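You operate a simulated robot arm through the tools that you are given. There is no shell and no other tool. Be economical: measure what you need, move in short steps, check, and stop when the job is done.

You run a simulated two-armed robot. Do the job below in one go: nothing can be reset, and whatever is moved stays where it is left.

## Task
Open the green drawer of the store bench, fetch the yellow test card from the inside of the green drawer and set it on the top of the belt of the small detector, then shut the drawer. Take the blue nut driver and put it on top of the blue spool. Put the brown test puck on top of the white spool. Fetch the tall green carton and set it on the shelf under the store bench. Do these in any order. Set down upright: tall green carton.

Only the result counts: the job must be done as asked and must still hold three seconds after the hand-in. Knocking over, shifting, dropping, spilling or breaking anything else fails it.

## Robot
Two 7-joint arms with four-finger grippers on one trunk, on a base that drives. Base frame: it is fixed to the floor where the robot stands at the start and does not move with it; the origin is under the middle of the robot, x ahead of it, y to its left, z up. Lengths are in mm, angles in degrees, forces in N, time in s.
The left shoulder is at the start at [40, 181, 1055], the right one opposite. With the tool pointing down near the work surface each hand reaches from about 100 to 660 mm from the robot's upright axis, wherever it stands, measured 20 degrees to its own side. Places, roughly: blue nut driver (4x4x14 cm) [1000, -700, 900]; blue spool (6x6x5 cm) [1100, -400, 800]; brown test puck [1000, -5000, 250]; green drawer of the store bench [800, 0, 700]; shelf under the store bench [1100, -200, 300]; tall green carton [2250, -4500, 750]; top of the belt of the small detector (96x25 cm) [1640, -1820, 760]; white spool (6x6x5 cm) [-2000, -6400, 800]; yellow test card [750, 0, 750]. Payload 3.67 kg a hand.
The tool frame of a hand sits at the grasp point between the pads (the TCP): z along the fingers, y along the line on which they close. The tips reach 28 mm beyond it. The gripper opens to 112 mm. The gripper's body begins 73 mm behind the TCP.
Orientation is that of the tool frame in the base frame, as [roll, pitch, yaw] about the fixed x, y, z axes, in that order (R = Rz(yaw) Ry(pitch) Rx(roll)). With the fingers straight down and closing along the base's y, the tool's x points along the base's -x, its y along +y and its z along -z.

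## Interface
- The arms move only by the tool step_arm. It takes "left_steps", "right_steps" or both (then of equal length, played together; a hand with none holds still); each is a list of rows, each an object (a shift or turn left out is 0, a gripper value left out holds the last) with "dp": the shift along the tool's x, y, z in mm, a list of three; "delta_rot": the turn, a rotation vector about the tool's x, y, z in degrees, a list of three; "gripper": the gripper command, from -1 (fully open) to 1 (shut), values between in proportion. In form: [{"dp": [tx, ty, tz], "delta_rot": [ax, ay, az], "gripper": gripper}, ...]. A call has 1 to 8 rows; each row shifts and turns the commanded pose from where the row before left it, along the tool's axes as they then stand. Each row takes 0.2 s and may step no farther than 50 mm and 8.6 degrees from the row before; otherwise, or with a gripper value out of range, the whole call is refused. A pose out of reach is approached as far as the arm can. The call stops where the force on the tool passes 40 N (or 10 N more than at its start, if that is more) or the arm is blocked; 0.2 s more then pass. Each finger halts on what it meets, pressing with about 32 N; the grip force reading is that of the motor and also rises with nothing between the fingers. The clock runs only during rows and for 0.2 s after the last one: add rows that do not move to give the fingers time. The reply holds the time, the measured pose of the TCP, the force on the tool along the base axes, the opening and the grip force, in the units named above and with some noise, with the torque about the TCP (base axes, N m) and any sound that the robot's microphone picked up.
- Cameras (640 x 400 px; columns grow to the right, rows downward): "scene" is now at [103.6, -20.8, 1280.9]; the picture's right is [-0.23, -0.97, 0.00], its down [-0.59, 0.14, -0.79] and it looks along [0.77, -0.19, -0.61] (base axes); focal length 265 px, centre (320, 200). "left" rides on the left gripper at [60, 18, -104] in its tool frame; the picture's right is [-0.29, 0.96, 0.00], its down [-0.80, -0.24, -0.55] and it looks along [-0.53, -0.16, 0.83] (tool axes); focal length 234 px, centre (320, 200). "right" rides on the right gripper at [60, -18, -104] in its tool frame; the picture's right is [0.29, 0.96, 0.00], its down [-0.80, 0.24, -0.55] and it looks along [-0.53, 0.16, 0.83] (tool axes); focal length 234 px, centre (320, 200). There is no depth. A picture from a camera that has moved, and an enlarged one, comes with that camera's place and axes in the base frame and with its lens.
- camera(camera): a new picture of that camera. No time passes.
- lift_body(by): slides the trunk up (or, below 0, down) by that many mm; the arms and the scene camera ride with it, the base frame stays. It gives what a move gives, with no picture.
- drive_base(legs): drives the robot by 1 to 6 legs, each [ahead, left, turn to the left] in mm, mm and degrees, along the robot's own axes; the way and the turn of a leg run together, so that a leg with both is an arc; at most 1500 mm and 180 degrees a leg. The arms and the cameras ride along, it lands a little off, and it stops where it bumps. It gives what a move gives.
- turn_head(pan, tilt): turns the head with the scene camera to pan (to the left, within 86 degrees either way) and tilt (down, from -29 to 69), counted from straight ahead of the robot. It gives what a move gives.
- zoom(camera, box): a new picture of the part [left, top, right, bottom] of that camera's present view, enlarged. No time passes.
- hand_in(): hands the job in; it is judged then, once.

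Work in short steps. Places have to be worked out from the pictures, the camera data and where the tool is seen: move nearer, look again, correct. Check each grasp and each placing, and mend what went wrong. You have 165 turns and 118 pictures in all, those below and enlarged ones among them. Open the grippers and draw the arms clear of the work before you hand the job in, unless the task says otherwise; then end with one line.

The tools are called after "Emit:" by a JSON object that holds its "name" and its "arguments". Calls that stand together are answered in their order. step_arm: Moves the arms, as the interface text tells. Its arguments: {"type":"object","properties":{"left_steps":{"type":"array","items":{"type":"object","properties":{"dp":{"type":"array","items":{"type":"number"}},"delta_rot":{"type":"array","items":{"type":"number"}},"gripper":{"type":"number"}}}},"right_steps":{"type":"array","items":{"type":"object","properties":{"dp":{"type":"array","items":{"type":"number"}},"delta_rot":{"type":"array","items":{"type":"number"}},"gripper":{"type":"number"}}}}},"required":[]} The other tools are called the same way: lift_body (by) slides the trunk up or down; drive_base (legs) drives the base; turn_head (pan, tilt) turns the head that bears the scene camera; camera (camera) takes a picture; zoom (camera, box) takes an enlarged picture of a part of a camera's view; hand_in () hands the job in.

At the start:

```text
time_s: 0.0
left_tcp_pos: [503.9, 50.7, 1104.9]
left_ee_rot: [180.0, 0.0, 179.9]
left_ft_force: [-0.2, 0.3, 0.0]
left_wrist_torque: [0.04, -0.01, 0.0]
left_finger_gap: 112.0
left_grasp_force: 0.1
right_tcp_pos: [490.5, -374.8, 1118.1]
right_ee_rot: [180.0, 0.0, 180.0]
right_ft_force: [0.8, 0.2, -0.5]
right_wrist_torque: [0.01, -0.02, -0.03]
right_finger_gap: 112.2
right_grasp_force: 0.1
trunk travel left (down, up): [-175.0, 339.0]
robot x, y, heading: [-2.7, 1.6, -0.2]
head pan, tilt: [-13.5, 37.6]
```

scene: 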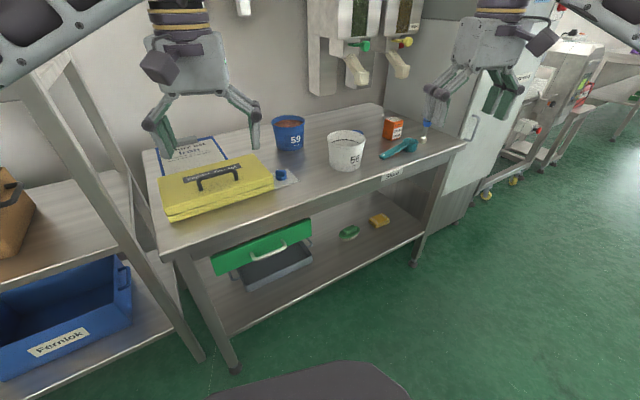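
right: 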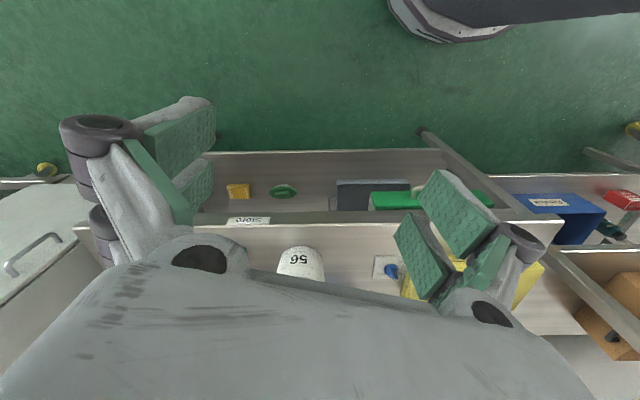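
left: 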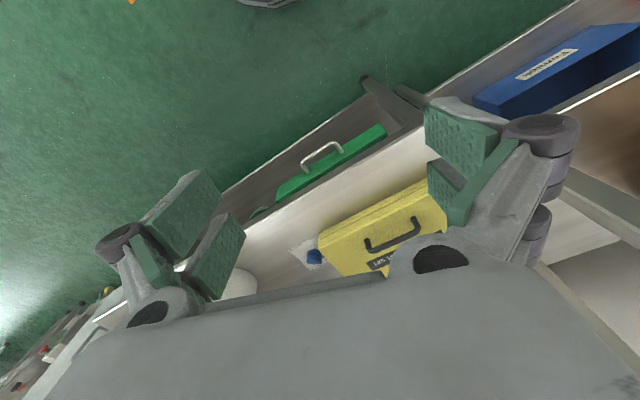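

I zoom into the bench area to identify the objects.

Emit:
{"name": "zoom", "arguments": {"camera": "scene", "box": [140, 90, 300, 190]}}

Emit:
{"name": "zoom", "arguments": {"camera": "scene", "box": [320, 90, 480, 190]}}

Emit:
{"name": "zoom", "arguments": {"camera": "scene", "box": [200, 200, 440, 350]}}

```text
4.00 times, centred on (220, 140) of scene
camera zoom: at [103.6, -20.8, 1280.9], right [-0.23, -0.97, 0.0], down [-0.59, 0.14, -0.79], along [0.77, -0.19, -0.61], focal length 1060 px, centre (720, 440)
```

zoom: 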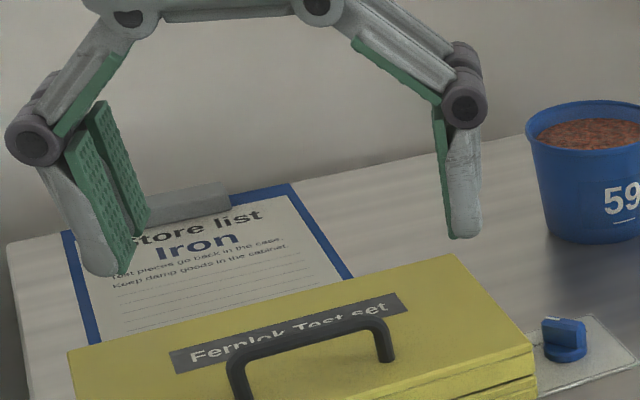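

```text
4.00 times, centred on (400, 140) of scene
camera zoom: at [103.6, -20.8, 1280.9], right [-0.23, -0.97, 0.0], down [-0.59, 0.14, -0.79], along [0.77, -0.19, -0.61], focal length 1060 px, centre (0, 440)
```

zoom: 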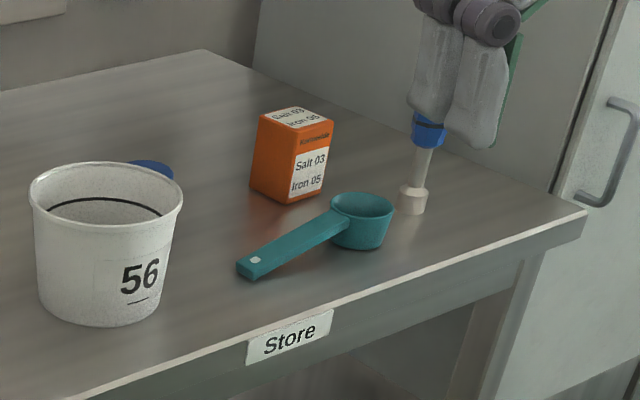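

```text
2.67 times, centred on (320, 275) of scene
camera zoom: at [103.6, -20.8, 1280.9], right [-0.23, -0.97, 0.0], down [-0.59, 0.14, -0.79], along [0.77, -0.19, -0.61], focal length 707 px, centre (320, 0)
```

zoom: 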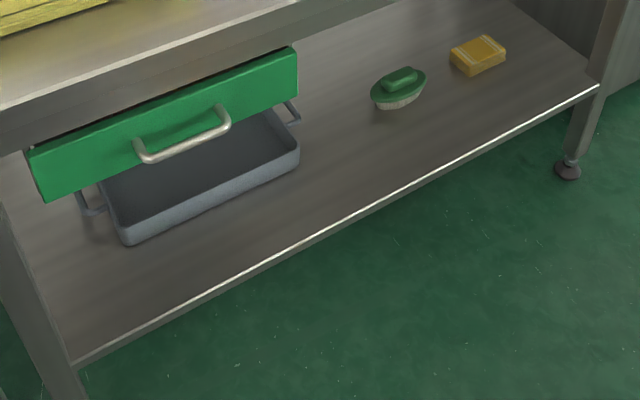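

The bench top is probably about z≈850 with its front edge at x≈720. I drive closer to the right half of the bench, then look again from the new viewpoint to get better positions.

Emit:
{"name": "drive_base", "arguments": {"legs": [[0, -380, 0], [230, 0, 0]]}}

Emit:
{"name": "turn_head", "arguments": {"pan": -10, "tilt": 40}}

Emit:
{"name": "camera", "arguments": {"camera": "scene"}}

Emit:
{"name": "camera", "arguments": {"camera": "right"}}

Emit:
{"name": "camera", "arguments": {"camera": "left"}}

```text
time_s: 3.8
left_tcp_pos: [731.0, -335.5, 1105.5]
left_ee_rot: [179.9, -0.1, 179.9]
left_ft_force: [0.1, -1.0, -0.7]
left_wrist_torque: [0.01, 0.04, 0.0]
left_finger_gap: 111.9
left_grasp_force: 0.1
right_tcp_pos: [716.4, -758.2, 1116.8]
right_ee_rot: [180.0, 0.0, 179.9]
right_ft_force: [0.3, -0.4, -0.1]
right_wrist_torque: [0.04, 0.01, 0.0]
right_finger_gap: 112.0
right_grasp_force: 0.0
trunk travel left (down, up): [-175.0, 339.0]
robot x, y, heading: [227.8, -383.8, -0.1]
head pan, tilt: [-13.5, 37.6]
```

```text
time_s: 4.5
left_tcp_pos: [730.8, -333.4, 1105.1]
left_ee_rot: [180.0, -0.1, 179.9]
left_ft_force: [0.3, 0.3, -0.3]
left_wrist_torque: [-0.01, 0.01, -0.03]
left_finger_gap: 112.0
left_grasp_force: 0.1
right_tcp_pos: [716.6, -759.1, 1116.2]
right_ee_rot: [180.0, -0.1, 179.9]
right_ft_force: [-0.3, -0.2, -0.2]
right_wrist_torque: [0.03, -0.02, 0.01]
right_finger_gap: 111.9
right_grasp_force: 0.0
trunk travel left (down, up): [-175.0, 339.0]
robot x, y, heading: [225.4, -382.9, -0.2]
head pan, tilt: [-10.0, 40.0]
```

```text
111 pictures are left
camera scene: at [329.8, -399.3, 1277.3], right [-0.18, -0.98, 0.0], down [-0.63, 0.11, -0.77], along [0.75, -0.13, -0.64], focal length 265 px, centre (320, 200)
```

scene: 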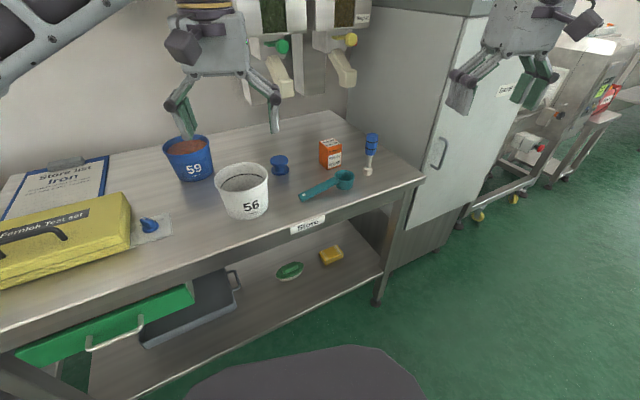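

```text
110 pictures are left
camera right: at [656.4, -775.9, 1221.3], right [-0.29, 0.96, 0.0], down [0.8, 0.24, 0.55], along [0.53, 0.16, -0.83], focal length 234 px, centre (320, 200)
```

right: 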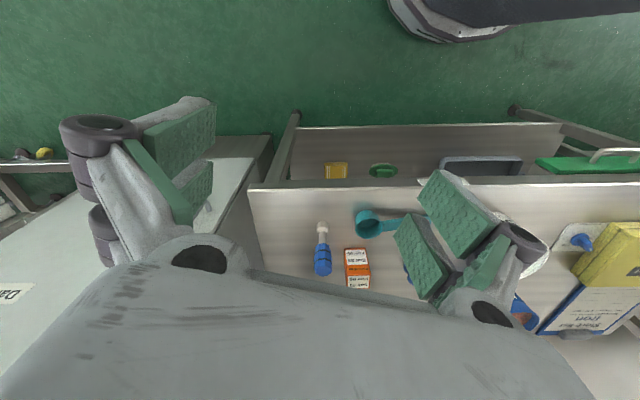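

```text
109 pictures are left
camera left: at [671.7, -317.2, 1209.7], right [0.29, 0.96, 0.0], down [0.8, -0.24, 0.55], along [0.53, -0.16, -0.83], focal length 234 px, centre (320, 200)
```

left: 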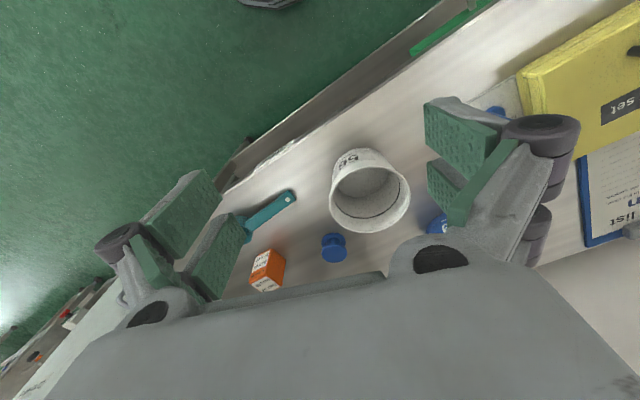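

The bench is turned about 17° (its front edge runs along [-0.29, 0.96]). I estimate the driver base at [988,-669,~800] and the spool at [1024,-392,~830]. I turn to face the bench squarely and drive to the driver.

Emit:
{"name": "drive_base", "arguments": {"legs": [[0, 0, 17], [0, -288, 0], [140, 0, 0]]}}

Emit:
{"name": "turn_head", "arguments": {"pan": -10, "tilt": 42}}

Emit:
{"name": "camera", "arguments": {"camera": "scene"}}

Emit:
{"name": "camera", "arguments": {"camera": "right"}}

```text
time_s: 8.5
left_tcp_pos: [913.3, -420.4, 1105.9]
left_ee_rot: [180.0, 0.0, -163.4]
left_ft_force: [1.0, 0.3, -0.6]
left_wrist_torque: [0.01, 0.05, 0.01]
left_finger_gap: 111.7
left_grasp_force: 0.1
right_tcp_pos: [1020.7, -829.6, 1116.7]
right_ee_rot: [180.0, -0.1, -163.4]
right_ft_force: [0.6, -0.3, -0.3]
right_wrist_torque: [0.0, 0.0, -0.02]
right_finger_gap: 112.0
right_grasp_force: 0.0
trunk travel left (down, up): [-175.0, 339.0]
robot x, y, heading: [445.5, -610.7, 16.6]
head pan, tilt: [-10.0, 40.0]
```

```text
time_s: 9.1
left_tcp_pos: [913.8, -420.9, 1105.1]
left_ee_rot: [180.0, -0.1, -163.4]
left_ft_force: [0.2, -0.3, 0.4]
left_wrist_torque: [0.02, 0.04, 0.05]
left_finger_gap: 112.0
left_grasp_force: 0.0
right_tcp_pos: [1020.7, -830.7, 1117.2]
right_ee_rot: [180.0, -0.1, -163.4]
right_ft_force: [0.1, 0.7, -0.4]
right_wrist_torque: [0.04, 0.0, 0.01]
right_finger_gap: 112.3
right_grasp_force: 0.1
trunk travel left (down, up): [-175.0, 339.0]
robot x, y, heading: [443.1, -611.9, 16.2]
head pan, tilt: [-10.0, 42.0]
```

```text
108 pictures are left
camera scene: at [545.4, -597.3, 1274.3], right [0.11, -0.99, 0.0], down [-0.67, -0.08, -0.74], along [0.74, 0.09, -0.67], focal length 265 px, centre (320, 200)
```

scene: 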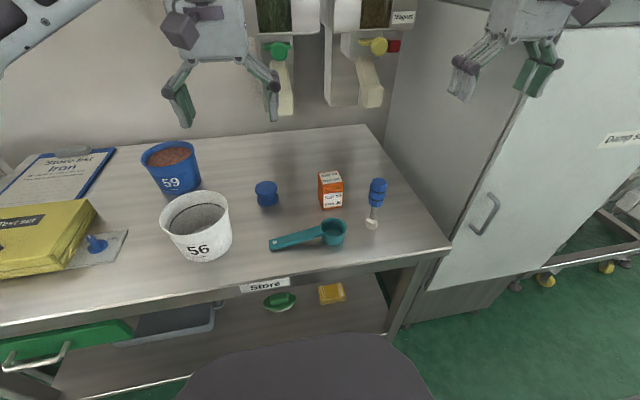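

```text
107 pictures are left
camera right: at [968.3, -864.1, 1221.1], right [-0.55, 0.84, 0.0], down [0.7, 0.46, 0.55], along [0.46, 0.3, -0.83], focal length 234 px, centre (320, 200)
```

right: 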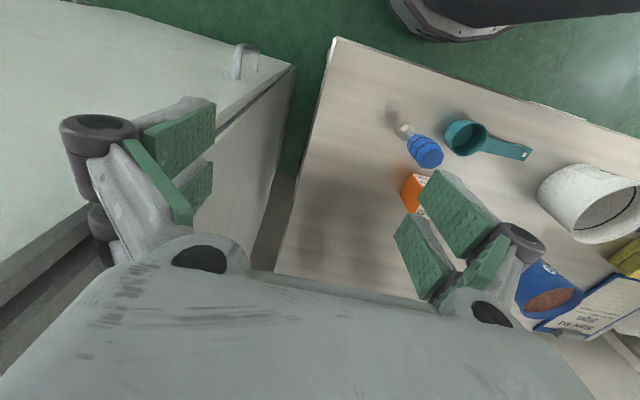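

The driver base comes out at [987,-668,803] with both cameras agreeing, standing about 14 cm tall, handle at z≈875–943. I move the right hand above it and check.

Emit:
{"name": "step_arm", "arguments": {"right_steps": [{"dp": [-4, 42, 20]}, {"dp": [-4, 42, 20]}, {"dp": [-3, 42, 20]}, {"dp": [-3, 39, 30]}, {"dp": [0, 0, 27]}, {}]}}

Emit:
{"name": "camera", "arguments": {"camera": "right"}}

Emit:
{"name": "camera", "arguments": {"camera": "scene"}}

```text
time_s: 10.5
left_tcp_pos: [912.0, -419.6, 1105.5]
left_ee_rot: [180.0, 0.0, -163.4]
left_ft_force: [-0.8, -0.2, -0.8]
left_wrist_torque: [-0.04, -0.02, 0.0]
left_finger_gap: 111.7
left_grasp_force: 0.1
right_tcp_pos: [985.6, -668.6, 999.1]
right_ee_rot: [180.0, 0.0, -163.4]
right_ft_force: [-0.8, 0.2, 0.4]
right_wrist_torque: [-0.03, 0.02, -0.01]
right_finger_gap: 112.0
right_grasp_force: 0.0
trunk travel left (down, up): [-175.0, 339.0]
robot x, y, heading: [447.1, -608.9, 16.5]
head pan, tilt: [-10.0, 42.0]
```

```text
106 pictures are left
camera right: at [933.5, -702.0, 1104.4], right [-0.55, 0.84, 0.0], down [0.7, 0.46, 0.55], along [0.46, 0.3, -0.83], focal length 234 px, centre (320, 200)
```

right: 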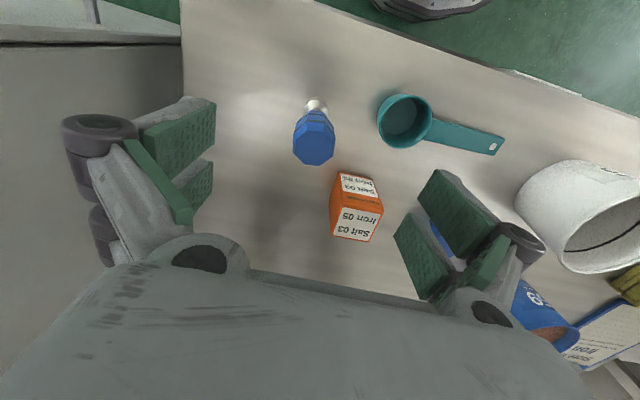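

```text
105 pictures are left
camera scene: at [544.7, -596.6, 1274.4], right [0.11, -0.99, 0.0], down [-0.66, -0.08, -0.74], along [0.74, 0.08, -0.67], focal length 265 px, centre (320, 200)
```

scene: 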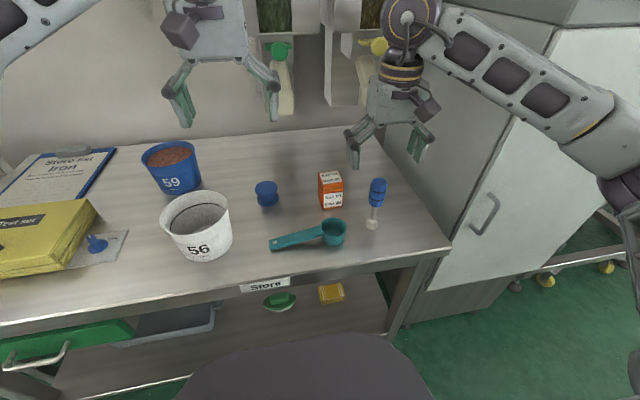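

The hand is centred over the driver within 3 mm. I lower to z≈905 and close.

Emit:
{"name": "step_arm", "arguments": {"right_steps": [{"dp": [-1, -2, 45]}, {"dp": [0, 0, 47]}, {}, {"gripper": 1}, {}, {}, {}]}}

Emit:
{"name": "camera", "arguments": {"camera": "scene"}}

```text
time_s: 12.1
left_tcp_pos: [911.6, -421.5, 1105.6]
left_ee_rot: [-180.0, -0.1, -163.4]
left_ft_force: [0.1, 0.2, 0.6]
left_wrist_torque: [0.0, -0.02, 0.04]
left_finger_gap: 111.9
left_grasp_force: 0.0
right_tcp_pos: [986.8, -670.6, 907.4]
right_ee_rot: [-179.9, -0.1, -163.4]
right_ft_force: [-1.2, -0.6, -0.1]
right_wrist_torque: [-0.03, 0.03, 0.01]
right_finger_gap: 33.5
right_grasp_force: 32.0
trunk travel left (down, up): [-175.0, 339.0]
robot x, y, heading: [441.0, -609.3, 16.9]
head pan, tilt: [-10.0, 42.0]
```

```text
104 pictures are left
camera scene: at [544.7, -597.3, 1274.4], right [0.11, -0.99, 0.0], down [-0.66, -0.08, -0.74], along [0.74, 0.09, -0.67], focal length 265 px, centre (320, 200)
```

scene: 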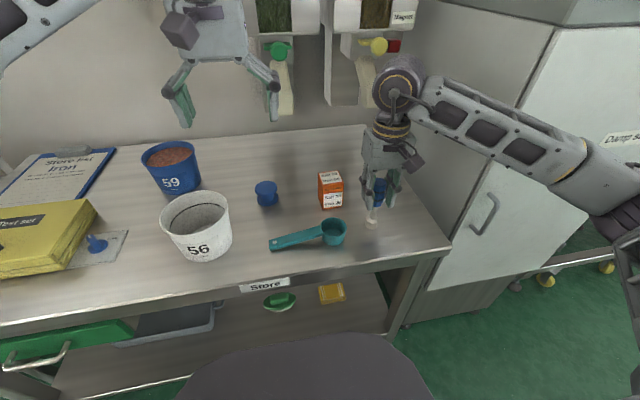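

The driver is held (gap 33.5 mm). I lift it well clear and slide the robot left along the bench towards the spool.

Emit:
{"name": "step_arm", "arguments": {"right_steps": [{"dp": [0, 0, -40]}, {"dp": [0, 0, -50]}, {"dp": [0, 0, -50]}, {"dp": [0, 0, -20]}, {}]}}

Emit:
{"name": "drive_base", "arguments": {"legs": [[0, 190, 0], [30, 0, 0]]}}

Emit:
{"name": "camera", "arguments": {"camera": "right"}}

Emit:
{"name": "camera", "arguments": {"camera": "scene"}}

```text
time_s: 13.3
left_tcp_pos: [912.2, -419.9, 1106.2]
left_ee_rot: [180.0, 0.0, -163.5]
left_ft_force: [-0.1, 0.2, -0.4]
left_wrist_torque: [0.01, 0.0, -0.01]
left_finger_gap: 111.9
left_grasp_force: 0.0
right_tcp_pos: [986.0, -673.0, 1068.0]
right_ee_rot: [-180.0, 0.1, -163.4]
right_ft_force: [1.3, -0.3, -0.8]
right_wrist_torque: [-0.04, 0.0, 0.0]
right_finger_gap: 33.7
right_grasp_force: 31.8
trunk travel left (down, up): [-175.0, 339.0]
robot x, y, heading: [444.3, -610.4, 16.2]
head pan, tilt: [-10.0, 42.0]
```

```text
time_s: 15.3
left_tcp_pos: [887.2, -231.2, 1105.4]
left_ee_rot: [180.0, 0.0, -163.6]
left_ft_force: [0.0, -0.4, -0.7]
left_wrist_torque: [0.02, 0.03, -0.01]
left_finger_gap: 112.1
left_grasp_force: 0.1
right_tcp_pos: [960.5, -482.3, 1067.2]
right_ee_rot: [-180.0, 0.0, -163.7]
right_ft_force: [0.6, 0.2, -1.4]
right_wrist_torque: [-0.03, 0.05, 0.01]
right_finger_gap: 33.6
right_grasp_force: 32.1
trunk travel left (down, up): [-175.0, 339.0]
robot x, y, heading: [418.4, -422.2, 16.3]
head pan, tilt: [-10.0, 42.0]
```

```text
103 pictures are left
camera right: at [907.6, -515.9, 1171.1], right [-0.55, 0.84, 0.0], down [0.7, 0.46, 0.55], along [0.46, 0.3, -0.83], focal length 234 px, centre (320, 200)
```

right: 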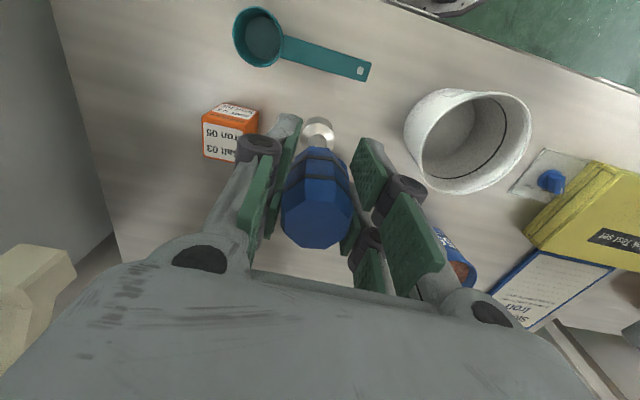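

```text
102 pictures are left
camera scene: at [519.0, -405.7, 1274.4], right [0.11, -0.99, 0.0], down [-0.67, -0.07, -0.74], along [0.74, 0.08, -0.67], focal length 265 px, centre (320, 200)
```

scene: 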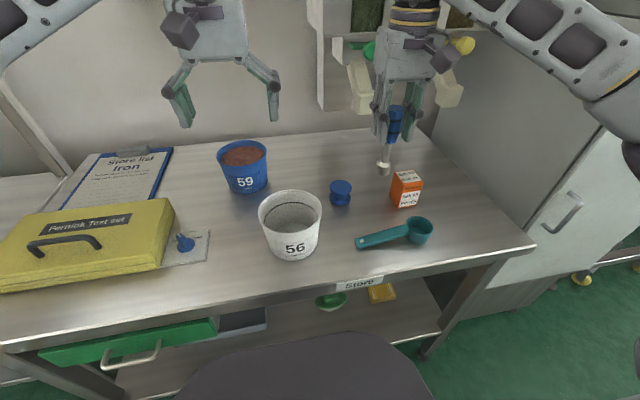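

I zoom on the spool for a precise position.

Emit:
{"name": "zoom", "arguments": {"camera": "scene", "box": [300, 140, 460, 240]}}

Emit:
{"name": "camera", "arguments": {"camera": "left"}}

```text
4.00 times, centred on (380, 190) of scene
camera zoom: at [519.0, -405.7, 1274.4], right [0.11, -0.99, 0.0], down [-0.67, -0.07, -0.74], along [0.74, 0.08, -0.67], focal length 1060 px, centre (80, 240)
```

zoom: 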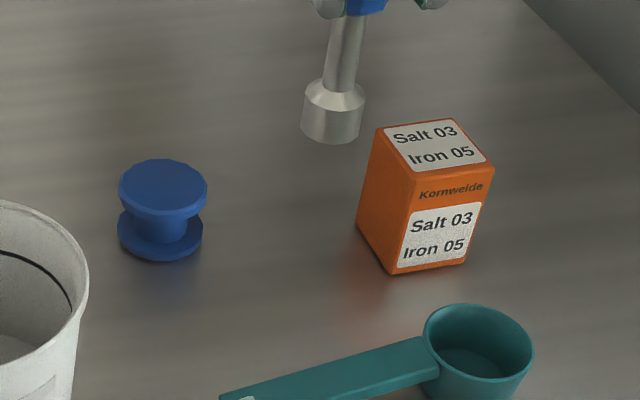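

```text
100 pictures are left
camera left: at [824.6, -230.0, 1209.8], right [0.01, 1.0, 0.0], down [0.83, 0.0, 0.55], along [0.55, 0.0, -0.83], focal length 234 px, centre (320, 200)
```

left: 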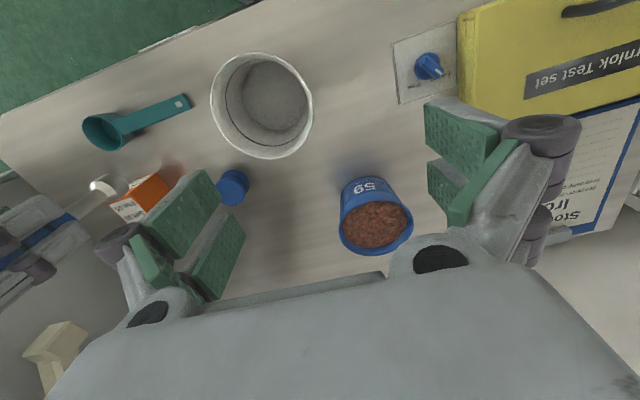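

The scene camera reproduces the held tip position well (960,-484,961), so I trust its spool estimate: (1044,-402), top at z≈852. I move over it, staying 35 mm above, and check in the picture.

Emit:
{"name": "step_arm", "arguments": {"right_steps": [{"dp": [-34, 18, 0]}, {"dp": [-34, 18, 0]}, {"dp": [-34.7, 17.7, 0]}, {"dp": [0, 0, 35]}, {"dp": [0, 0, 35]}, {}]}}

Emit:
{"name": "zoom", "arguments": {"camera": "scene", "box": [260, 120, 420, 220]}}

Emit:
{"name": "camera", "arguments": {"camera": "left"}}

```text
time_s: 16.7
left_tcp_pos: [887.2, -229.7, 1106.5]
left_ee_rot: [-180.0, 0.0, -163.5]
left_ft_force: [0.0, 0.1, 0.5]
left_wrist_torque: [0.04, -0.03, 0.0]
left_finger_gap: 111.9
left_grasp_force: 0.0
right_tcp_pos: [1042.7, -401.0, 999.2]
right_ee_rot: [-179.9, 0.0, -163.4]
right_ft_force: [0.2, -0.5, -0.4]
right_wrist_torque: [-0.04, 0.01, 0.01]
right_finger_gap: 33.6
right_grasp_force: 31.8
trunk travel left (down, up): [-175.0, 339.0]
robot x, y, heading: [417.7, -420.9, 16.4]
head pan, tilt: [-10.0, 42.0]
```

```text
4.00 times, centred on (340, 170) of scene
camera zoom: at [518.5, -405.3, 1274.4], right [0.11, -0.99, 0.0], down [-0.66, -0.08, -0.74], along [0.74, 0.08, -0.67], focal length 1060 px, centre (240, 320)
```

zoom: 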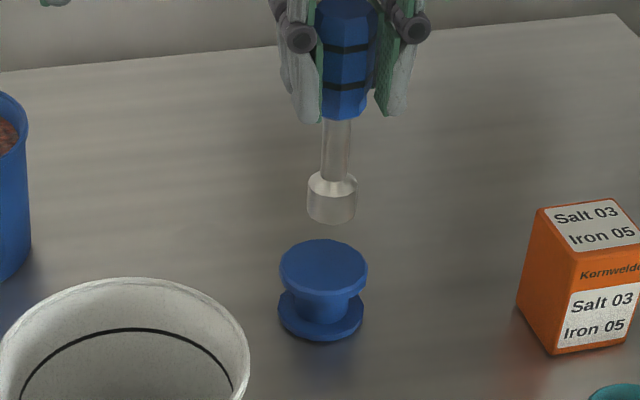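

```text
98 pictures are left
camera left: at [824.2, -229.5, 1209.9], right [0.01, 1.0, 0.0], down [0.83, 0.0, 0.55], along [0.55, 0.0, -0.83], focal length 234 px, centre (320, 200)
```

left: 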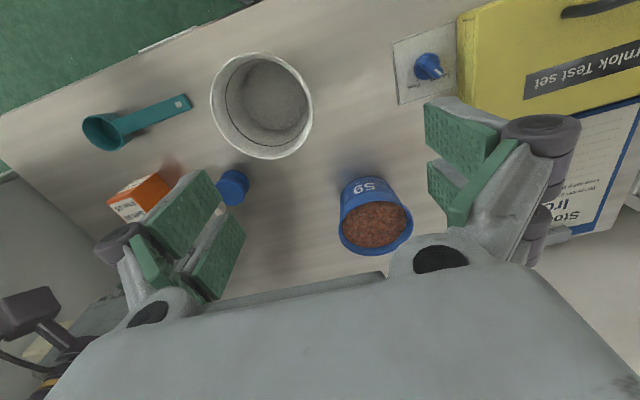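

Tip and spool top line up to within ~3 mm. I shift 3 mm left and lower gently until contact.

Emit:
{"name": "step_arm", "arguments": {"right_steps": [{"dp": [0, 3, 20]}, {"dp": [0, 0, 14]}, {"dp": [0, 0, 3]}, {"dp": [0, 0, 2]}, {}]}}

Emit:
{"name": "zoom", "arguments": {"camera": "scene", "box": [260, 120, 420, 220]}}

```text
time_s: 17.9
left_tcp_pos: [886.2, -230.8, 1105.0]
left_ee_rot: [-179.9, 0.1, -163.6]
left_ft_force: [-0.2, -0.2, 0.3]
left_wrist_torque: [-0.03, 0.0, 0.03]
left_finger_gap: 112.0
left_grasp_force: 0.0
right_tcp_pos: [1041.0, -398.9, 959.2]
right_ee_rot: [-179.9, 0.1, -163.6]
right_ft_force: [-0.4, 0.5, -0.4]
right_wrist_torque: [0.04, 0.01, 0.01]
right_finger_gap: 33.4
right_grasp_force: 31.6
trunk travel left (down, up): [-175.0, 339.0]
robot x, y, heading: [417.3, -418.6, 16.4]
head pan, tilt: [-10.0, 42.0]
```

```text
4.00 times, centred on (340, 170) of scene
camera zoom: at [518.9, -405.2, 1274.3], right [0.11, -0.99, 0.0], down [-0.67, -0.08, -0.74], along [0.74, 0.08, -0.67], focal length 1060 px, centre (240, 320)
```

zoom: 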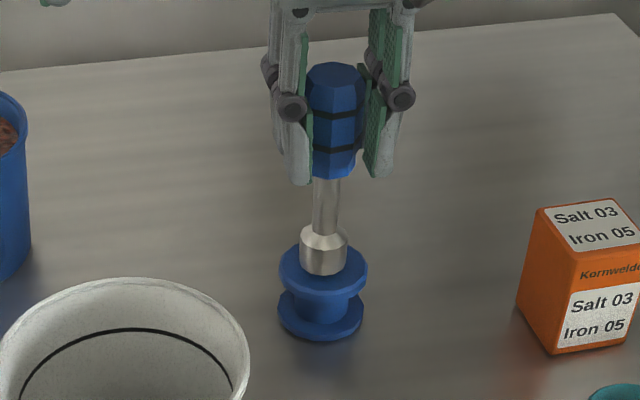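

It looks centred. I lower in 1.5 mm steps to feel contact.

Emit:
{"name": "step_arm", "arguments": {"right_steps": [{"dp": [0, 0, 1.5]}, {"dp": [0, 0, 1.5]}, {}]}}

```text
time_s: 18.7
left_tcp_pos: [886.2, -229.6, 1104.9]
left_ee_rot: [179.9, 0.1, -163.6]
left_ft_force: [0.0, 0.4, 0.6]
left_wrist_torque: [0.01, 0.02, 0.02]
left_finger_gap: 111.9
left_grasp_force: 0.1
right_tcp_pos: [1041.4, -398.3, 955.0]
right_ee_rot: [180.0, 0.1, -163.6]
right_ft_force: [-0.4, -0.4, -1.9]
right_wrist_torque: [0.02, 0.01, 0.0]
right_finger_gap: 33.5
right_grasp_force: 31.8
trunk travel left (down, up): [-175.0, 339.0]
robot x, y, heading: [420.2, -423.5, 16.4]
head pan, tilt: [-10.0, 42.0]
```

Emit:
{"name": "step_arm", "arguments": {"right_steps": [{"dp": [0, 0, 1]}, {"dp": [0, 0, 1]}, {}]}}

```text
time_s: 19.5
left_tcp_pos: [887.0, -229.2, 1106.3]
left_ee_rot: [180.0, 0.1, -163.6]
left_ft_force: [-0.4, 0.0, 0.0]
left_wrist_torque: [0.01, 0.0, 0.0]
left_finger_gap: 111.9
left_grasp_force: 0.1
right_tcp_pos: [1041.2, -398.6, 953.5]
right_ee_rot: [-180.0, 0.0, -163.6]
right_ft_force: [0.3, 0.0, -1.4]
right_wrist_torque: [0.0, 0.01, 0.03]
right_finger_gap: 33.3
right_grasp_force: 31.4
trunk travel left (down, up): [-175.0, 339.0]
robot x, y, heading: [418.4, -421.4, 16.6]
head pan, tilt: [-10.0, 42.0]
```

Still no clear contact force; I continue down 1 mm at a time.

Emit:
{"name": "step_arm", "arguments": {"right_steps": [{"dp": [0, 0, 1]}, {"dp": [0, 0, 1]}, {"dp": [0, 0, 1]}, {}]}}

Emit:
{"name": "zoom", "arguments": {"camera": "scene", "box": [300, 150, 380, 200]}}

```text
time_s: 20.5
left_tcp_pos: [885.6, -230.1, 1106.7]
left_ee_rot: [-179.9, 0.1, -163.6]
left_ft_force: [0.6, -0.1, -0.6]
left_wrist_torque: [0.0, 0.0, 0.01]
left_finger_gap: 112.1
left_grasp_force: 0.1
right_tcp_pos: [1041.2, -399.2, 952.0]
right_ee_rot: [179.9, 0.2, -163.6]
right_ft_force: [1.5, -0.3, 18.7]
right_wrist_torque: [-0.06, -0.2, 0.06]
right_finger_gap: 33.1
right_grasp_force: 31.7
trunk travel left (down, up): [-175.0, 339.0]
robot x, y, heading: [417.5, -419.8, 16.3]
head pan, tilt: [-10.0, 42.0]
```

```text
8.00 times, centred on (340, 175) of scene
camera zoom: at [517.3, -405.5, 1274.6], right [0.11, -0.99, 0.0], down [-0.66, -0.07, -0.74], along [0.74, 0.08, -0.67], focal length 2120 px, centre (160, 400)
```

zoom: 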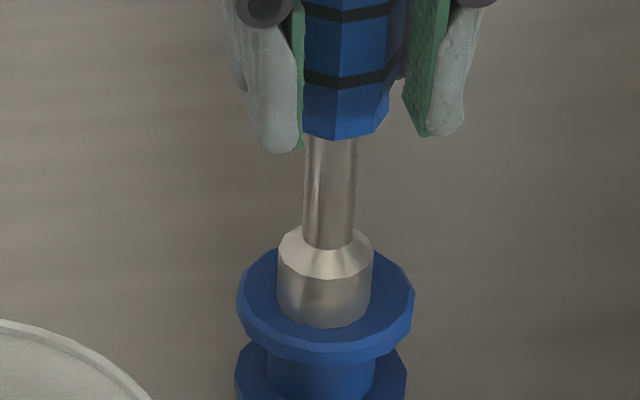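

Contact felt (≈19 N), driver stands centred on the spool. I relieve 1 mm, open partially, then withdraw straight up.

Emit:
{"name": "step_arm", "arguments": {"right_steps": [{"dp": [0, 0, -0.8]}, {"gripper": 0.3}, {"gripper": 0.0}, {"gripper": -0.25}, {}]}}

Emit:
{"name": "step_arm", "arguments": {"right_steps": [{"dp": [0, 0, -20]}, {"dp": [0, 0, -40]}, {"dp": [0, 0, -50]}, {"dp": [0, 0, -50]}, {"dp": [0, 0, 0]}]}}

Emit:
{"name": "camera", "arguments": {"camera": "scene"}}

```text
time_s: 21.7
left_tcp_pos: [886.1, -229.2, 1106.0]
left_ee_rot: [-180.0, 0.0, -163.6]
left_ft_force: [0.8, 0.0, -0.6]
left_wrist_torque: [-0.02, -0.01, 0.02]
left_finger_gap: 111.7
left_grasp_force: 0.0
right_tcp_pos: [1041.4, -399.8, 950.5]
right_ee_rot: [-180.0, 0.0, -163.6]
right_ft_force: [0.3, -0.8, 0.3]
right_wrist_torque: [0.01, 0.01, -0.01]
right_finger_gap: 69.8
right_grasp_force: 0.1
trunk travel left (down, up): [-175.0, 339.0]
robot x, y, heading: [417.0, -421.4, 16.4]
head pan, tilt: [-10.0, 42.0]
```

```text
time_s: 22.9
left_tcp_pos: [887.4, -229.8, 1105.3]
left_ee_rot: [179.9, -0.1, -163.7]
left_ft_force: [-0.3, 0.2, -0.4]
left_wrist_torque: [-0.02, 0.03, -0.01]
left_finger_gap: 112.1
left_grasp_force: 0.0
right_tcp_pos: [1041.0, -400.1, 1110.0]
right_ee_rot: [180.0, -0.2, -163.6]
right_ft_force: [0.2, -1.1, 0.2]
right_wrist_torque: [0.01, 0.04, 0.01]
right_finger_gap: 70.0
right_grasp_force: 0.1
trunk travel left (down, up): [-175.0, 339.0]
robot x, y, heading: [419.5, -422.8, 16.4]
head pan, tilt: [-10.0, 42.0]
```

```text
95 pictures are left
camera scene: at [519.9, -405.5, 1274.2], right [0.11, -0.99, 0.0], down [-0.67, -0.07, -0.74], along [0.74, 0.08, -0.67], focal length 265 px, centre (320, 200)
```

scene: 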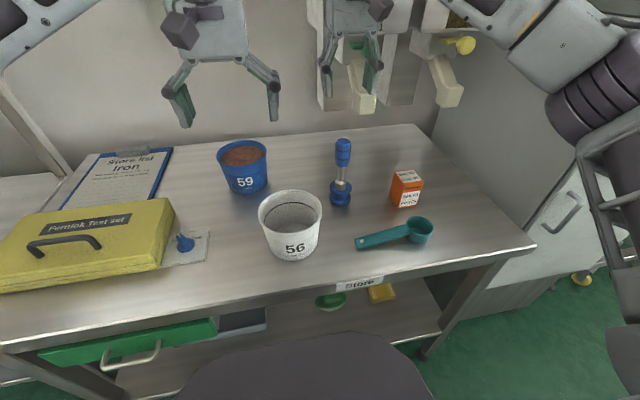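

The driver stands stably on the spool. Next the drawer: handle at about [667, 1, 674]. I back off and drive left so the handle is straight ahead.

Emit:
{"name": "drive_base", "arguments": {"legs": [[-180, 0, 0], [0, 335, 0]]}}

Emit:
{"name": "turn_head", "arguments": {"pan": 0, "tilt": 50}}

Emit:
{"name": "camera", "arguments": {"camera": "scene"}}

Emit:
{"name": "camera", "arguments": {"camera": "right"}}

```text
time_s: 26.3
left_tcp_pos: [619.7, 42.4, 1105.9]
left_ee_rot: [-179.9, 0.0, -163.4]
left_ft_force: [-0.6, 0.9, 0.4]
left_wrist_torque: [0.03, 0.0, -0.01]
left_finger_gap: 111.7
left_grasp_force: 0.0
right_tcp_pos: [775.1, -127.8, 1110.8]
right_ee_rot: [179.9, 0.1, -163.4]
right_ft_force: [0.4, 0.6, -0.2]
right_wrist_torque: [-0.03, 0.03, 0.02]
right_finger_gap: 70.1
right_grasp_force: 0.1
trunk travel left (down, up): [-175.0, 339.0]
robot x, y, heading: [154.0, -153.2, 16.7]
head pan, tilt: [-10.0, 42.0]
```

```text
time_s: 27.0
left_tcp_pos: [619.5, 41.2, 1104.6]
left_ee_rot: [-180.0, 0.1, -163.3]
left_ft_force: [-0.3, 0.8, 1.0]
left_wrist_torque: [0.02, -0.01, -0.01]
left_finger_gap: 111.9
left_grasp_force: 0.0
right_tcp_pos: [773.0, -128.4, 1110.2]
right_ee_rot: [-180.0, 0.1, -163.5]
right_ft_force: [0.8, -0.6, 0.3]
right_wrist_torque: [0.03, 0.02, 0.0]
right_finger_gap: 70.0
right_grasp_force: 0.0
trunk travel left (down, up): [-175.0, 339.0]
robot x, y, heading: [149.7, -154.4, 16.6]
head pan, tilt: [0.0, 50.0]
```

```text
94 pictures are left
camera scene: at [243.6, -123.2, 1263.2], right [0.29, -0.96, 0.0], down [-0.73, -0.22, -0.64], along [0.62, 0.18, -0.77], focal length 265 px, centre (320, 200)
```

scene: 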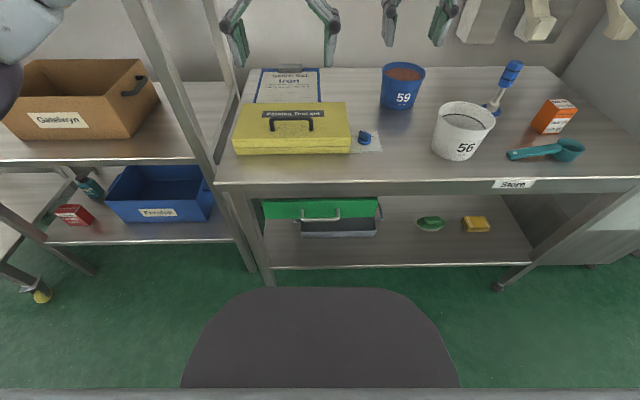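

```text
93 pictures are left
camera right: at [721.7, -162.4, 1214.4], right [-0.55, 0.84, 0.0], down [0.7, 0.46, 0.55], along [0.46, 0.3, -0.83], focal length 234 px, centre (320, 200)
```

right: 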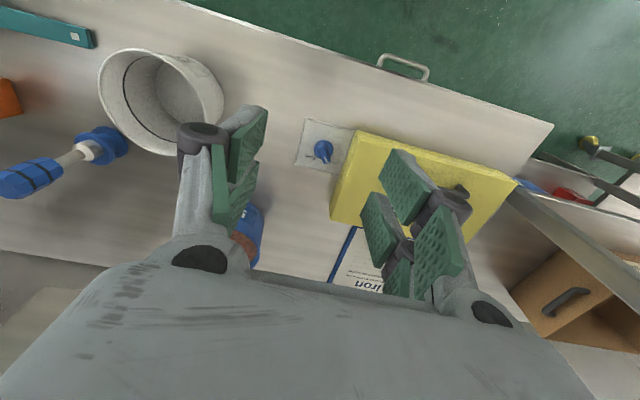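

I zoom on the handle for detail.

Emit:
{"name": "zoom", "arguments": {"camera": "scene", "box": [240, 160, 400, 260]}}

Emit:
{"name": "zoom", "arguments": {"camera": "right", "box": [320, 20, 480, 120]}}

```text
4.00 times, centred on (320, 210) of scene
camera zoom: at [243.6, -123.2, 1263.2], right [0.29, -0.96, 0.0], down [-0.73, -0.22, -0.64], along [0.62, 0.18, -0.77], focal length 1060 px, centre (320, 160)
```

zoom: 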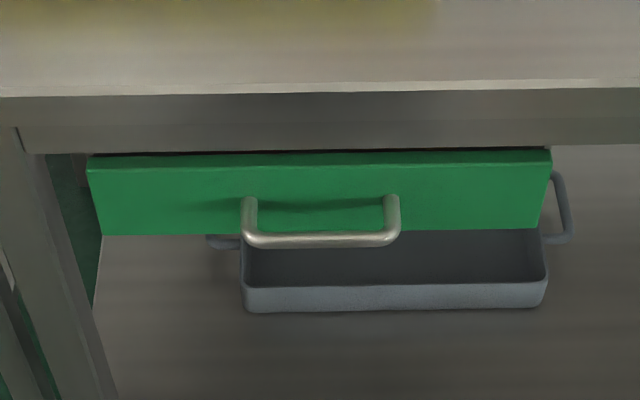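

```text
4.00 times, centred on (400, 70) of right
camera zoom: at [721.7, -162.4, 1214.4], right [-0.55, 0.84, 0.0], down [0.7, 0.46, 0.55], along [0.46, 0.3, -0.83], focal length 937 px, centre (0, 720)
```

zoom: 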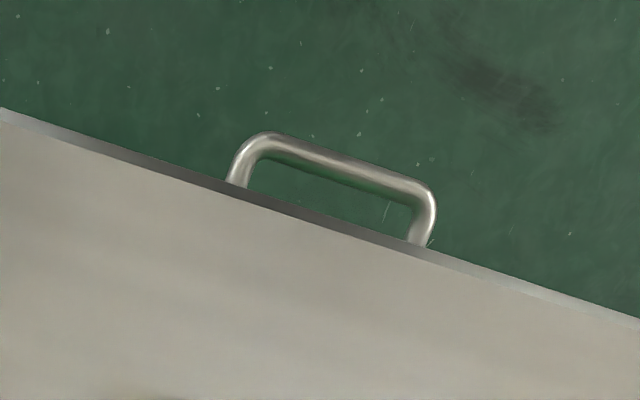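

Bar of the handle triangulates to [648,-8,679], about 40 mm proud of the drawer face. I will grip it with the left hand pointing forward and fingers closing vertically; first I pitch the left hand forward high up.

Emit:
{"name": "step_arm", "arguments": {"left_steps": [{"delta_rot": [0, -8.5, 0]}, {"delta_rot": [0, -8.5, 0]}, {"delta_rot": [0, -8.5, 0]}, {"delta_rot": [0, -8.5, 0]}, {"delta_rot": [0, -8.5, 0]}, {"delta_rot": [0, -8.5, 0]}, {"delta_rot": [0, -8.5, 0]}, {"delta_rot": [0, -8.5, 0]}]}}

Emit:
{"name": "step_arm", "arguments": {"left_steps": [{"delta_rot": [0, -8.5, 0]}, {"delta_rot": [0, -8.5, 0]}, {"delta_rot": [0, -5, 0]}, {}]}}

```text
time_s: 28.8
left_tcp_pos: [620.8, 41.7, 1105.5]
left_ee_rot: [-179.8, 68.1, -163.2]
left_ft_force: [0.5, -1.2, -0.9]
left_wrist_torque: [-0.01, 0.03, 0.02]
left_finger_gap: 111.8
left_grasp_force: 0.1
right_tcp_pos: [775.4, -127.4, 1110.3]
right_ee_rot: [-179.9, 0.1, -163.4]
right_ft_force: [-0.7, -0.6, 0.1]
right_wrist_torque: [0.01, -0.01, -0.02]
right_finger_gap: 69.7
right_grasp_force: 0.0
trunk travel left (down, up): [-175.0, 339.0]
robot x, y, heading: [151.0, -151.2, 16.7]
head pan, tilt: [0.0, 50.0]
```

```text
time_s: 29.8
left_tcp_pos: [619.9, 41.6, 1105.7]
left_ee_rot: [-25.3, 89.9, -8.8]
left_ft_force: [-0.5, -0.5, -0.3]
left_wrist_torque: [-0.01, 0.0, 0.01]
left_finger_gap: 112.0
left_grasp_force: 0.1
right_tcp_pos: [773.3, -128.3, 1110.3]
right_ee_rot: [-180.0, -0.1, -163.4]
right_ft_force: [0.0, -0.4, 0.6]
right_wrist_torque: [0.0, -0.02, 0.03]
right_finger_gap: 70.3
right_grasp_force: 0.0
trunk travel left (down, up): [-175.0, 339.0]
robot x, y, heading: [150.0, -150.5, 16.6]
head pan, tilt: [0.0, 50.0]
```

The hand points forward now. I roll it +90° so the fingers close vertically.

Emit:
{"name": "step_arm", "arguments": {"left_steps": [{"delta_rot": [0, 0, 8.5]}, {"delta_rot": [0, 0, 8.5]}, {"delta_rot": [0, 0, 8.5]}, {"delta_rot": [0, 0, 8.5]}, {"delta_rot": [0, 0, 8.5]}, {"delta_rot": [0, 0, 8.5]}, {"delta_rot": [0, 0, 8.5]}, {"delta_rot": [0, 0, 8.5]}]}}

Emit:
{"name": "step_arm", "arguments": {"left_steps": [{"delta_rot": [0, 0, 8.5]}, {"delta_rot": [0, 0, 8.5]}, {"delta_rot": [0, 0, 5]}, {}]}}

```text
time_s: 31.6
left_tcp_pos: [619.8, 41.6, 1105.3]
left_ee_rot: [89.9, 21.9, 106.6]
left_ft_force: [0.2, -0.2, 0.0]
left_wrist_torque: [0.0, 0.04, 0.0]
left_finger_gap: 112.0
left_grasp_force: 0.0
right_tcp_pos: [773.8, -129.4, 1111.6]
right_ee_rot: [180.0, 0.0, -163.4]
right_ft_force: [-0.7, 0.1, 1.1]
right_wrist_torque: [0.03, 0.03, 0.02]
right_finger_gap: 70.0
right_grasp_force: 0.0
trunk travel left (down, up): [-175.0, 339.0]
robot x, y, heading: [151.8, -153.6, 16.8]
head pan, tilt: [0.0, 50.0]
```

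```text
time_s: 32.6
left_tcp_pos: [620.0, 41.9, 1105.0]
left_ee_rot: [89.9, -0.1, 106.6]
left_ft_force: [0.4, -0.1, 0.3]
left_wrist_torque: [0.02, 0.0, 0.02]
left_finger_gap: 112.2
left_grasp_force: 0.1
right_tcp_pos: [773.7, -129.2, 1110.4]
right_ee_rot: [179.9, 0.0, -163.4]
right_ft_force: [1.0, 0.3, -0.5]
right_wrist_torque: [0.0, -0.04, 0.01]
right_finger_gap: 69.9
right_grasp_force: 0.1
trunk travel left (down, up): [-175.0, 339.0]
robot x, y, heading: [152.4, -147.6, 16.6]
head pan, tilt: [0.0, 50.0]
```

Orientation is right. I back off 200 mm and lower the hand in front of the drawer to handle height.

Emit:
{"name": "drive_base", "arguments": {"legs": [[-180, 0, 0]]}}

Emit:
{"name": "step_arm", "arguments": {"left_steps": [{"dp": [-7, -49, 0]}, {"dp": [-7, -49, 0]}, {"dp": [-7, -49, 0]}, {"dp": [-7, -49, 0]}, {"dp": [-7, -49, 0]}, {"dp": [-7, -49, 0]}, {"dp": [-7, -49, 0]}, {"dp": [-7, -49, 0]}]}}

Emit:
{"name": "step_arm", "arguments": {"left_steps": [{"dp": [0, -34, 0]}, {}]}}

Emit:
{"name": "camera", "arguments": {"camera": "scene"}}

Emit:
{"name": "camera", "arguments": {"camera": "left"}}

```text
time_s: 34.1
left_tcp_pos: [450.7, -9.0, 1106.4]
left_ee_rot: [90.0, 0.0, 106.5]
left_ft_force: [-0.2, -0.1, 1.0]
left_wrist_torque: [0.0, 0.03, -0.01]
left_finger_gap: 111.9
left_grasp_force: 0.0
right_tcp_pos: [604.9, -181.0, 1111.1]
right_ee_rot: [180.0, 0.0, -163.5]
right_ft_force: [-1.2, 0.2, -0.1]
right_wrist_torque: [0.05, -0.01, 0.0]
right_finger_gap: 70.2
right_grasp_force: 0.0
trunk travel left (down, up): [-175.0, 339.0]
robot x, y, heading: [-16.3, -203.7, 16.4]
head pan, tilt: [0.0, 50.0]
```

```text
time_s: 35.9
left_tcp_pos: [467.5, -80.0, 731.2]
left_ee_rot: [90.2, -0.1, 106.9]
left_ft_force: [0.2, 0.3, 0.0]
left_wrist_torque: [0.02, 0.0, 0.0]
left_finger_gap: 112.1
left_grasp_force: 0.0
left hand out of reach, approached as far as the arm can: row 8
right_tcp_pos: [606.8, -180.5, 1110.6]
right_ee_rot: [179.9, 0.1, -163.6]
right_ft_force: [0.1, -0.1, 0.5]
right_wrist_torque: [0.06, 0.03, 0.03]
right_finger_gap: 70.1
right_grasp_force: 0.1
trunk travel left (down, up): [-175.0, 339.0]
robot x, y, heading: [-19.4, -202.1, 16.6]
head pan, tilt: [0.0, 50.0]
```

```text
time_s: 36.5
left_tcp_pos: [466.8, -96.1, 714.9]
left_ee_rot: [90.4, 0.0, 106.9]
left_ft_force: [0.5, 0.1, -0.9]
left_wrist_torque: [0.01, -0.01, -0.04]
left_finger_gap: 112.0
left_grasp_force: 0.0
left hand out of reach, approached as far as the arm can: row 1
right_tcp_pos: [605.7, -179.3, 1111.4]
right_ee_rot: [180.0, -0.1, -163.5]
right_ft_force: [0.4, 0.5, 0.4]
right_wrist_torque: [0.01, 0.0, -0.02]
right_finger_gap: 70.0
right_grasp_force: 0.0
trunk travel left (down, up): [-175.0, 339.0]
robot x, y, heading: [-19.0, -197.2, 16.5]
head pan, tilt: [0.0, 50.0]
```

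```text
90 pictures are left
camera scene: at [75.0, -172.8, 1263.2], right [0.28, -0.96, 0.0], down [-0.73, -0.22, -0.64], along [0.62, 0.18, -0.77], focal length 265 px, centre (320, 200)
```

scene: 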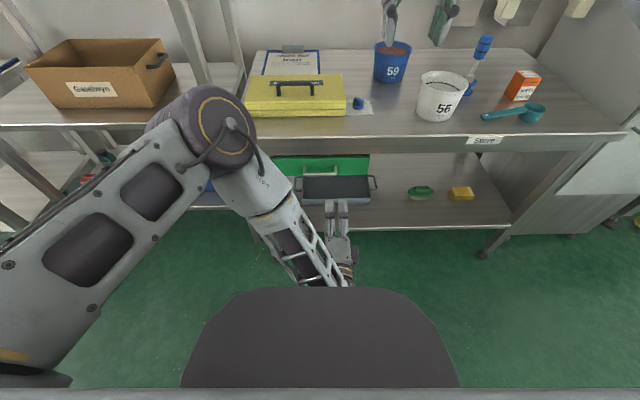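

```text
89 pictures are left
camera left: at [350.4, -70.0, 733.3], right [0.09, -0.27, 0.96], down [-0.3, -0.92, -0.24], along [0.95, -0.27, -0.16], focal length 234 px, centre (320, 200)
```

left: 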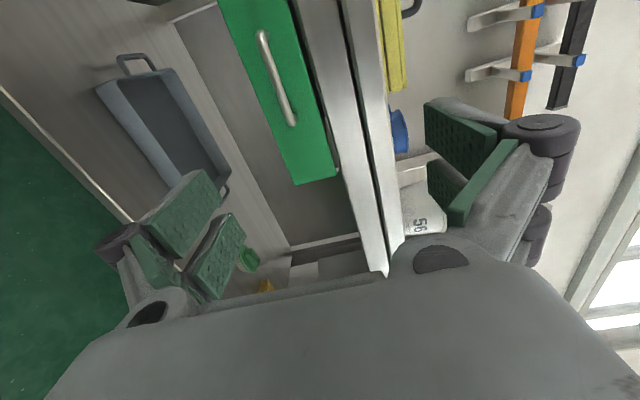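

The low position is limited by the arm; I lower the trunk 120 mm to gain range and see where the hand lands.

Emit:
{"name": "lift_body", "arguments": {"by": -120}}

Emit:
{"name": "step_arm", "arguments": {"left_steps": [{"dp": [0, 60, 0]}, {}]}}

```text
time_s: 38.0
left_tcp_pos: [466.2, -97.4, 593.9]
left_ee_rot: [90.2, 0.0, 106.9]
left_ft_force: [-0.5, -0.2, 0.7]
left_wrist_torque: [-0.03, 0.0, 0.0]
left_finger_gap: 112.1
left_grasp_force: 0.0
right_tcp_pos: [605.6, -179.3, 988.4]
right_ee_rot: [-180.0, 0.1, -163.5]
right_ft_force: [0.4, -0.5, -0.2]
right_wrist_torque: [0.03, -0.01, 0.01]
right_finger_gap: 70.2
right_grasp_force: 0.1
trunk travel left (down, up): [-55.0, 459.0]
robot x, y, heading: [-20.5, -201.2, 16.6]
head pan, tilt: [0.0, 50.0]
```

```text
refused: row 1 steps farther than a row can; nothing moved
```

Hand is at z 594, v≈33 mm right of the bar centre. I raise 85 and move left 33.

Emit:
{"name": "step_arm", "arguments": {"left_steps": [{"dp": [11, 28, 0]}, {"dp": [11, 28, 0]}, {"dp": [11, 28, 0]}, {}]}}

Emit:
{"name": "camera", "arguments": {"camera": "left"}}

```text
time_s: 39.0
left_tcp_pos: [457.7, -65.0, 679.3]
left_ee_rot: [90.4, 0.0, 107.0]
left_ft_force: [-0.6, 0.3, -0.3]
left_wrist_torque: [0.01, 0.0, -0.02]
left_finger_gap: 112.1
left_grasp_force: 0.1
right_tcp_pos: [606.1, -180.0, 990.0]
right_ee_rot: [180.0, 0.1, -163.5]
right_ft_force: [0.3, 0.6, 0.5]
right_wrist_torque: [-0.05, 0.04, 0.04]
right_finger_gap: 70.1
right_grasp_force: 0.1
trunk travel left (down, up): [-55.0, 459.0]
robot x, y, heading: [-18.2, -198.7, 16.5]
head pan, tilt: [0.0, 50.0]
```

```text
88 pictures are left
camera left: at [341.2, -38.3, 696.9], right [0.09, -0.27, 0.96], down [-0.3, -0.92, -0.24], along [0.95, -0.27, -0.16], focal length 234 px, centre (320, 200)
```

left: 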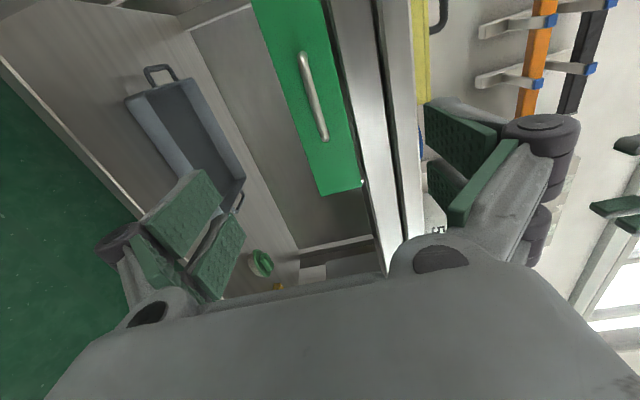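

Handle is straight ahead of the fingers (bar ~195 mm ahead). I drive forward 140 and recheck.

Emit:
{"name": "drive_base", "arguments": {"legs": [[140, 0, 0]]}}

Emit:
{"name": "camera", "arguments": {"camera": "left"}}

Emit:
{"name": "camera", "arguments": {"camera": "scene"}}

```text
time_s: 40.4
left_tcp_pos: [591.6, -22.1, 678.3]
left_ee_rot: [90.4, -0.1, 107.1]
left_ft_force: [0.4, 0.2, -1.2]
left_wrist_torque: [-0.02, -0.04, 0.0]
left_finger_gap: 112.1
left_grasp_force: 0.1
right_tcp_pos: [741.6, -136.8, 987.9]
right_ee_rot: [180.0, -0.1, -163.3]
right_ft_force: [1.3, -1.3, -0.6]
right_wrist_torque: [-0.04, 0.04, 0.0]
right_finger_gap: 69.7
right_grasp_force: 0.0
trunk travel left (down, up): [-55.0, 459.0]
robot x, y, heading: [118.0, -164.0, 16.6]
head pan, tilt: [0.0, 50.0]
```

```text
87 pictures are left
camera left: at [475.4, 3.2, 696.3], right [0.09, -0.27, 0.96], down [-0.3, -0.93, -0.24], along [0.95, -0.26, -0.17], focal length 234 px, centre (320, 200)
```

left: 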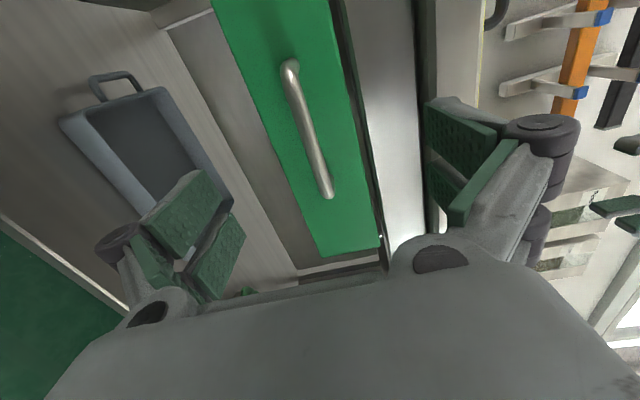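

```text
86 pictures are left
camera scene: at [210.8, -132.5, 1141.5], right [0.29, -0.96, 0.0], down [-0.73, -0.22, -0.64], along [0.61, 0.18, -0.77], focal length 265 px, centre (320, 200)
```

scene: 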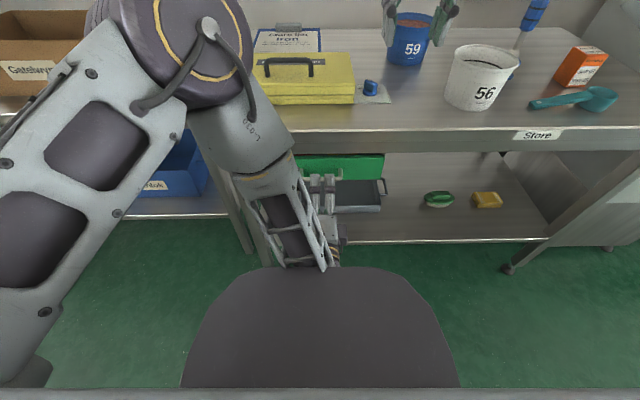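

Bar is about 55 mm ahead and between the fingers. I advance in small steps, then close.

Emit:
{"name": "step_arm", "arguments": {"left_steps": [{"dp": [0, -3, 20]}, {"dp": [0, 0, 20]}, {"dp": [0, 0, 10]}, {}]}}

Emit:
{"name": "camera", "arguments": {"camera": "left"}}

```text
time_s: 41.4
left_tcp_pos: [638.7, -8.2, 674.4]
left_ee_rot: [90.3, 0.0, 107.0]
left_ft_force: [0.6, -0.3, -0.4]
left_wrist_torque: [-0.01, -0.04, 0.0]
left_finger_gap: 112.0
left_grasp_force: 0.1
right_tcp_pos: [739.4, -136.5, 988.1]
right_ee_rot: [180.0, 0.0, -163.3]
right_ft_force: [0.1, 0.0, 0.0]
right_wrist_torque: [-0.02, -0.02, 0.0]
right_finger_gap: 69.6
right_grasp_force: 0.1
trunk travel left (down, up): [-55.0, 459.0]
robot x, y, heading: [118.6, -166.3, 16.6]
head pan, tilt: [0.0, 50.0]
```

```text
85 pictures are left
camera left: at [522.1, 17.7, 693.3], right [0.09, -0.27, 0.96], down [-0.3, -0.93, -0.24], along [0.95, -0.26, -0.16], focal length 234 px, centre (320, 200)
```

left: 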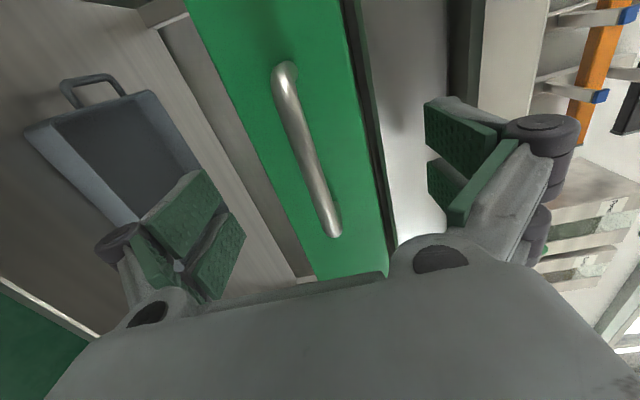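

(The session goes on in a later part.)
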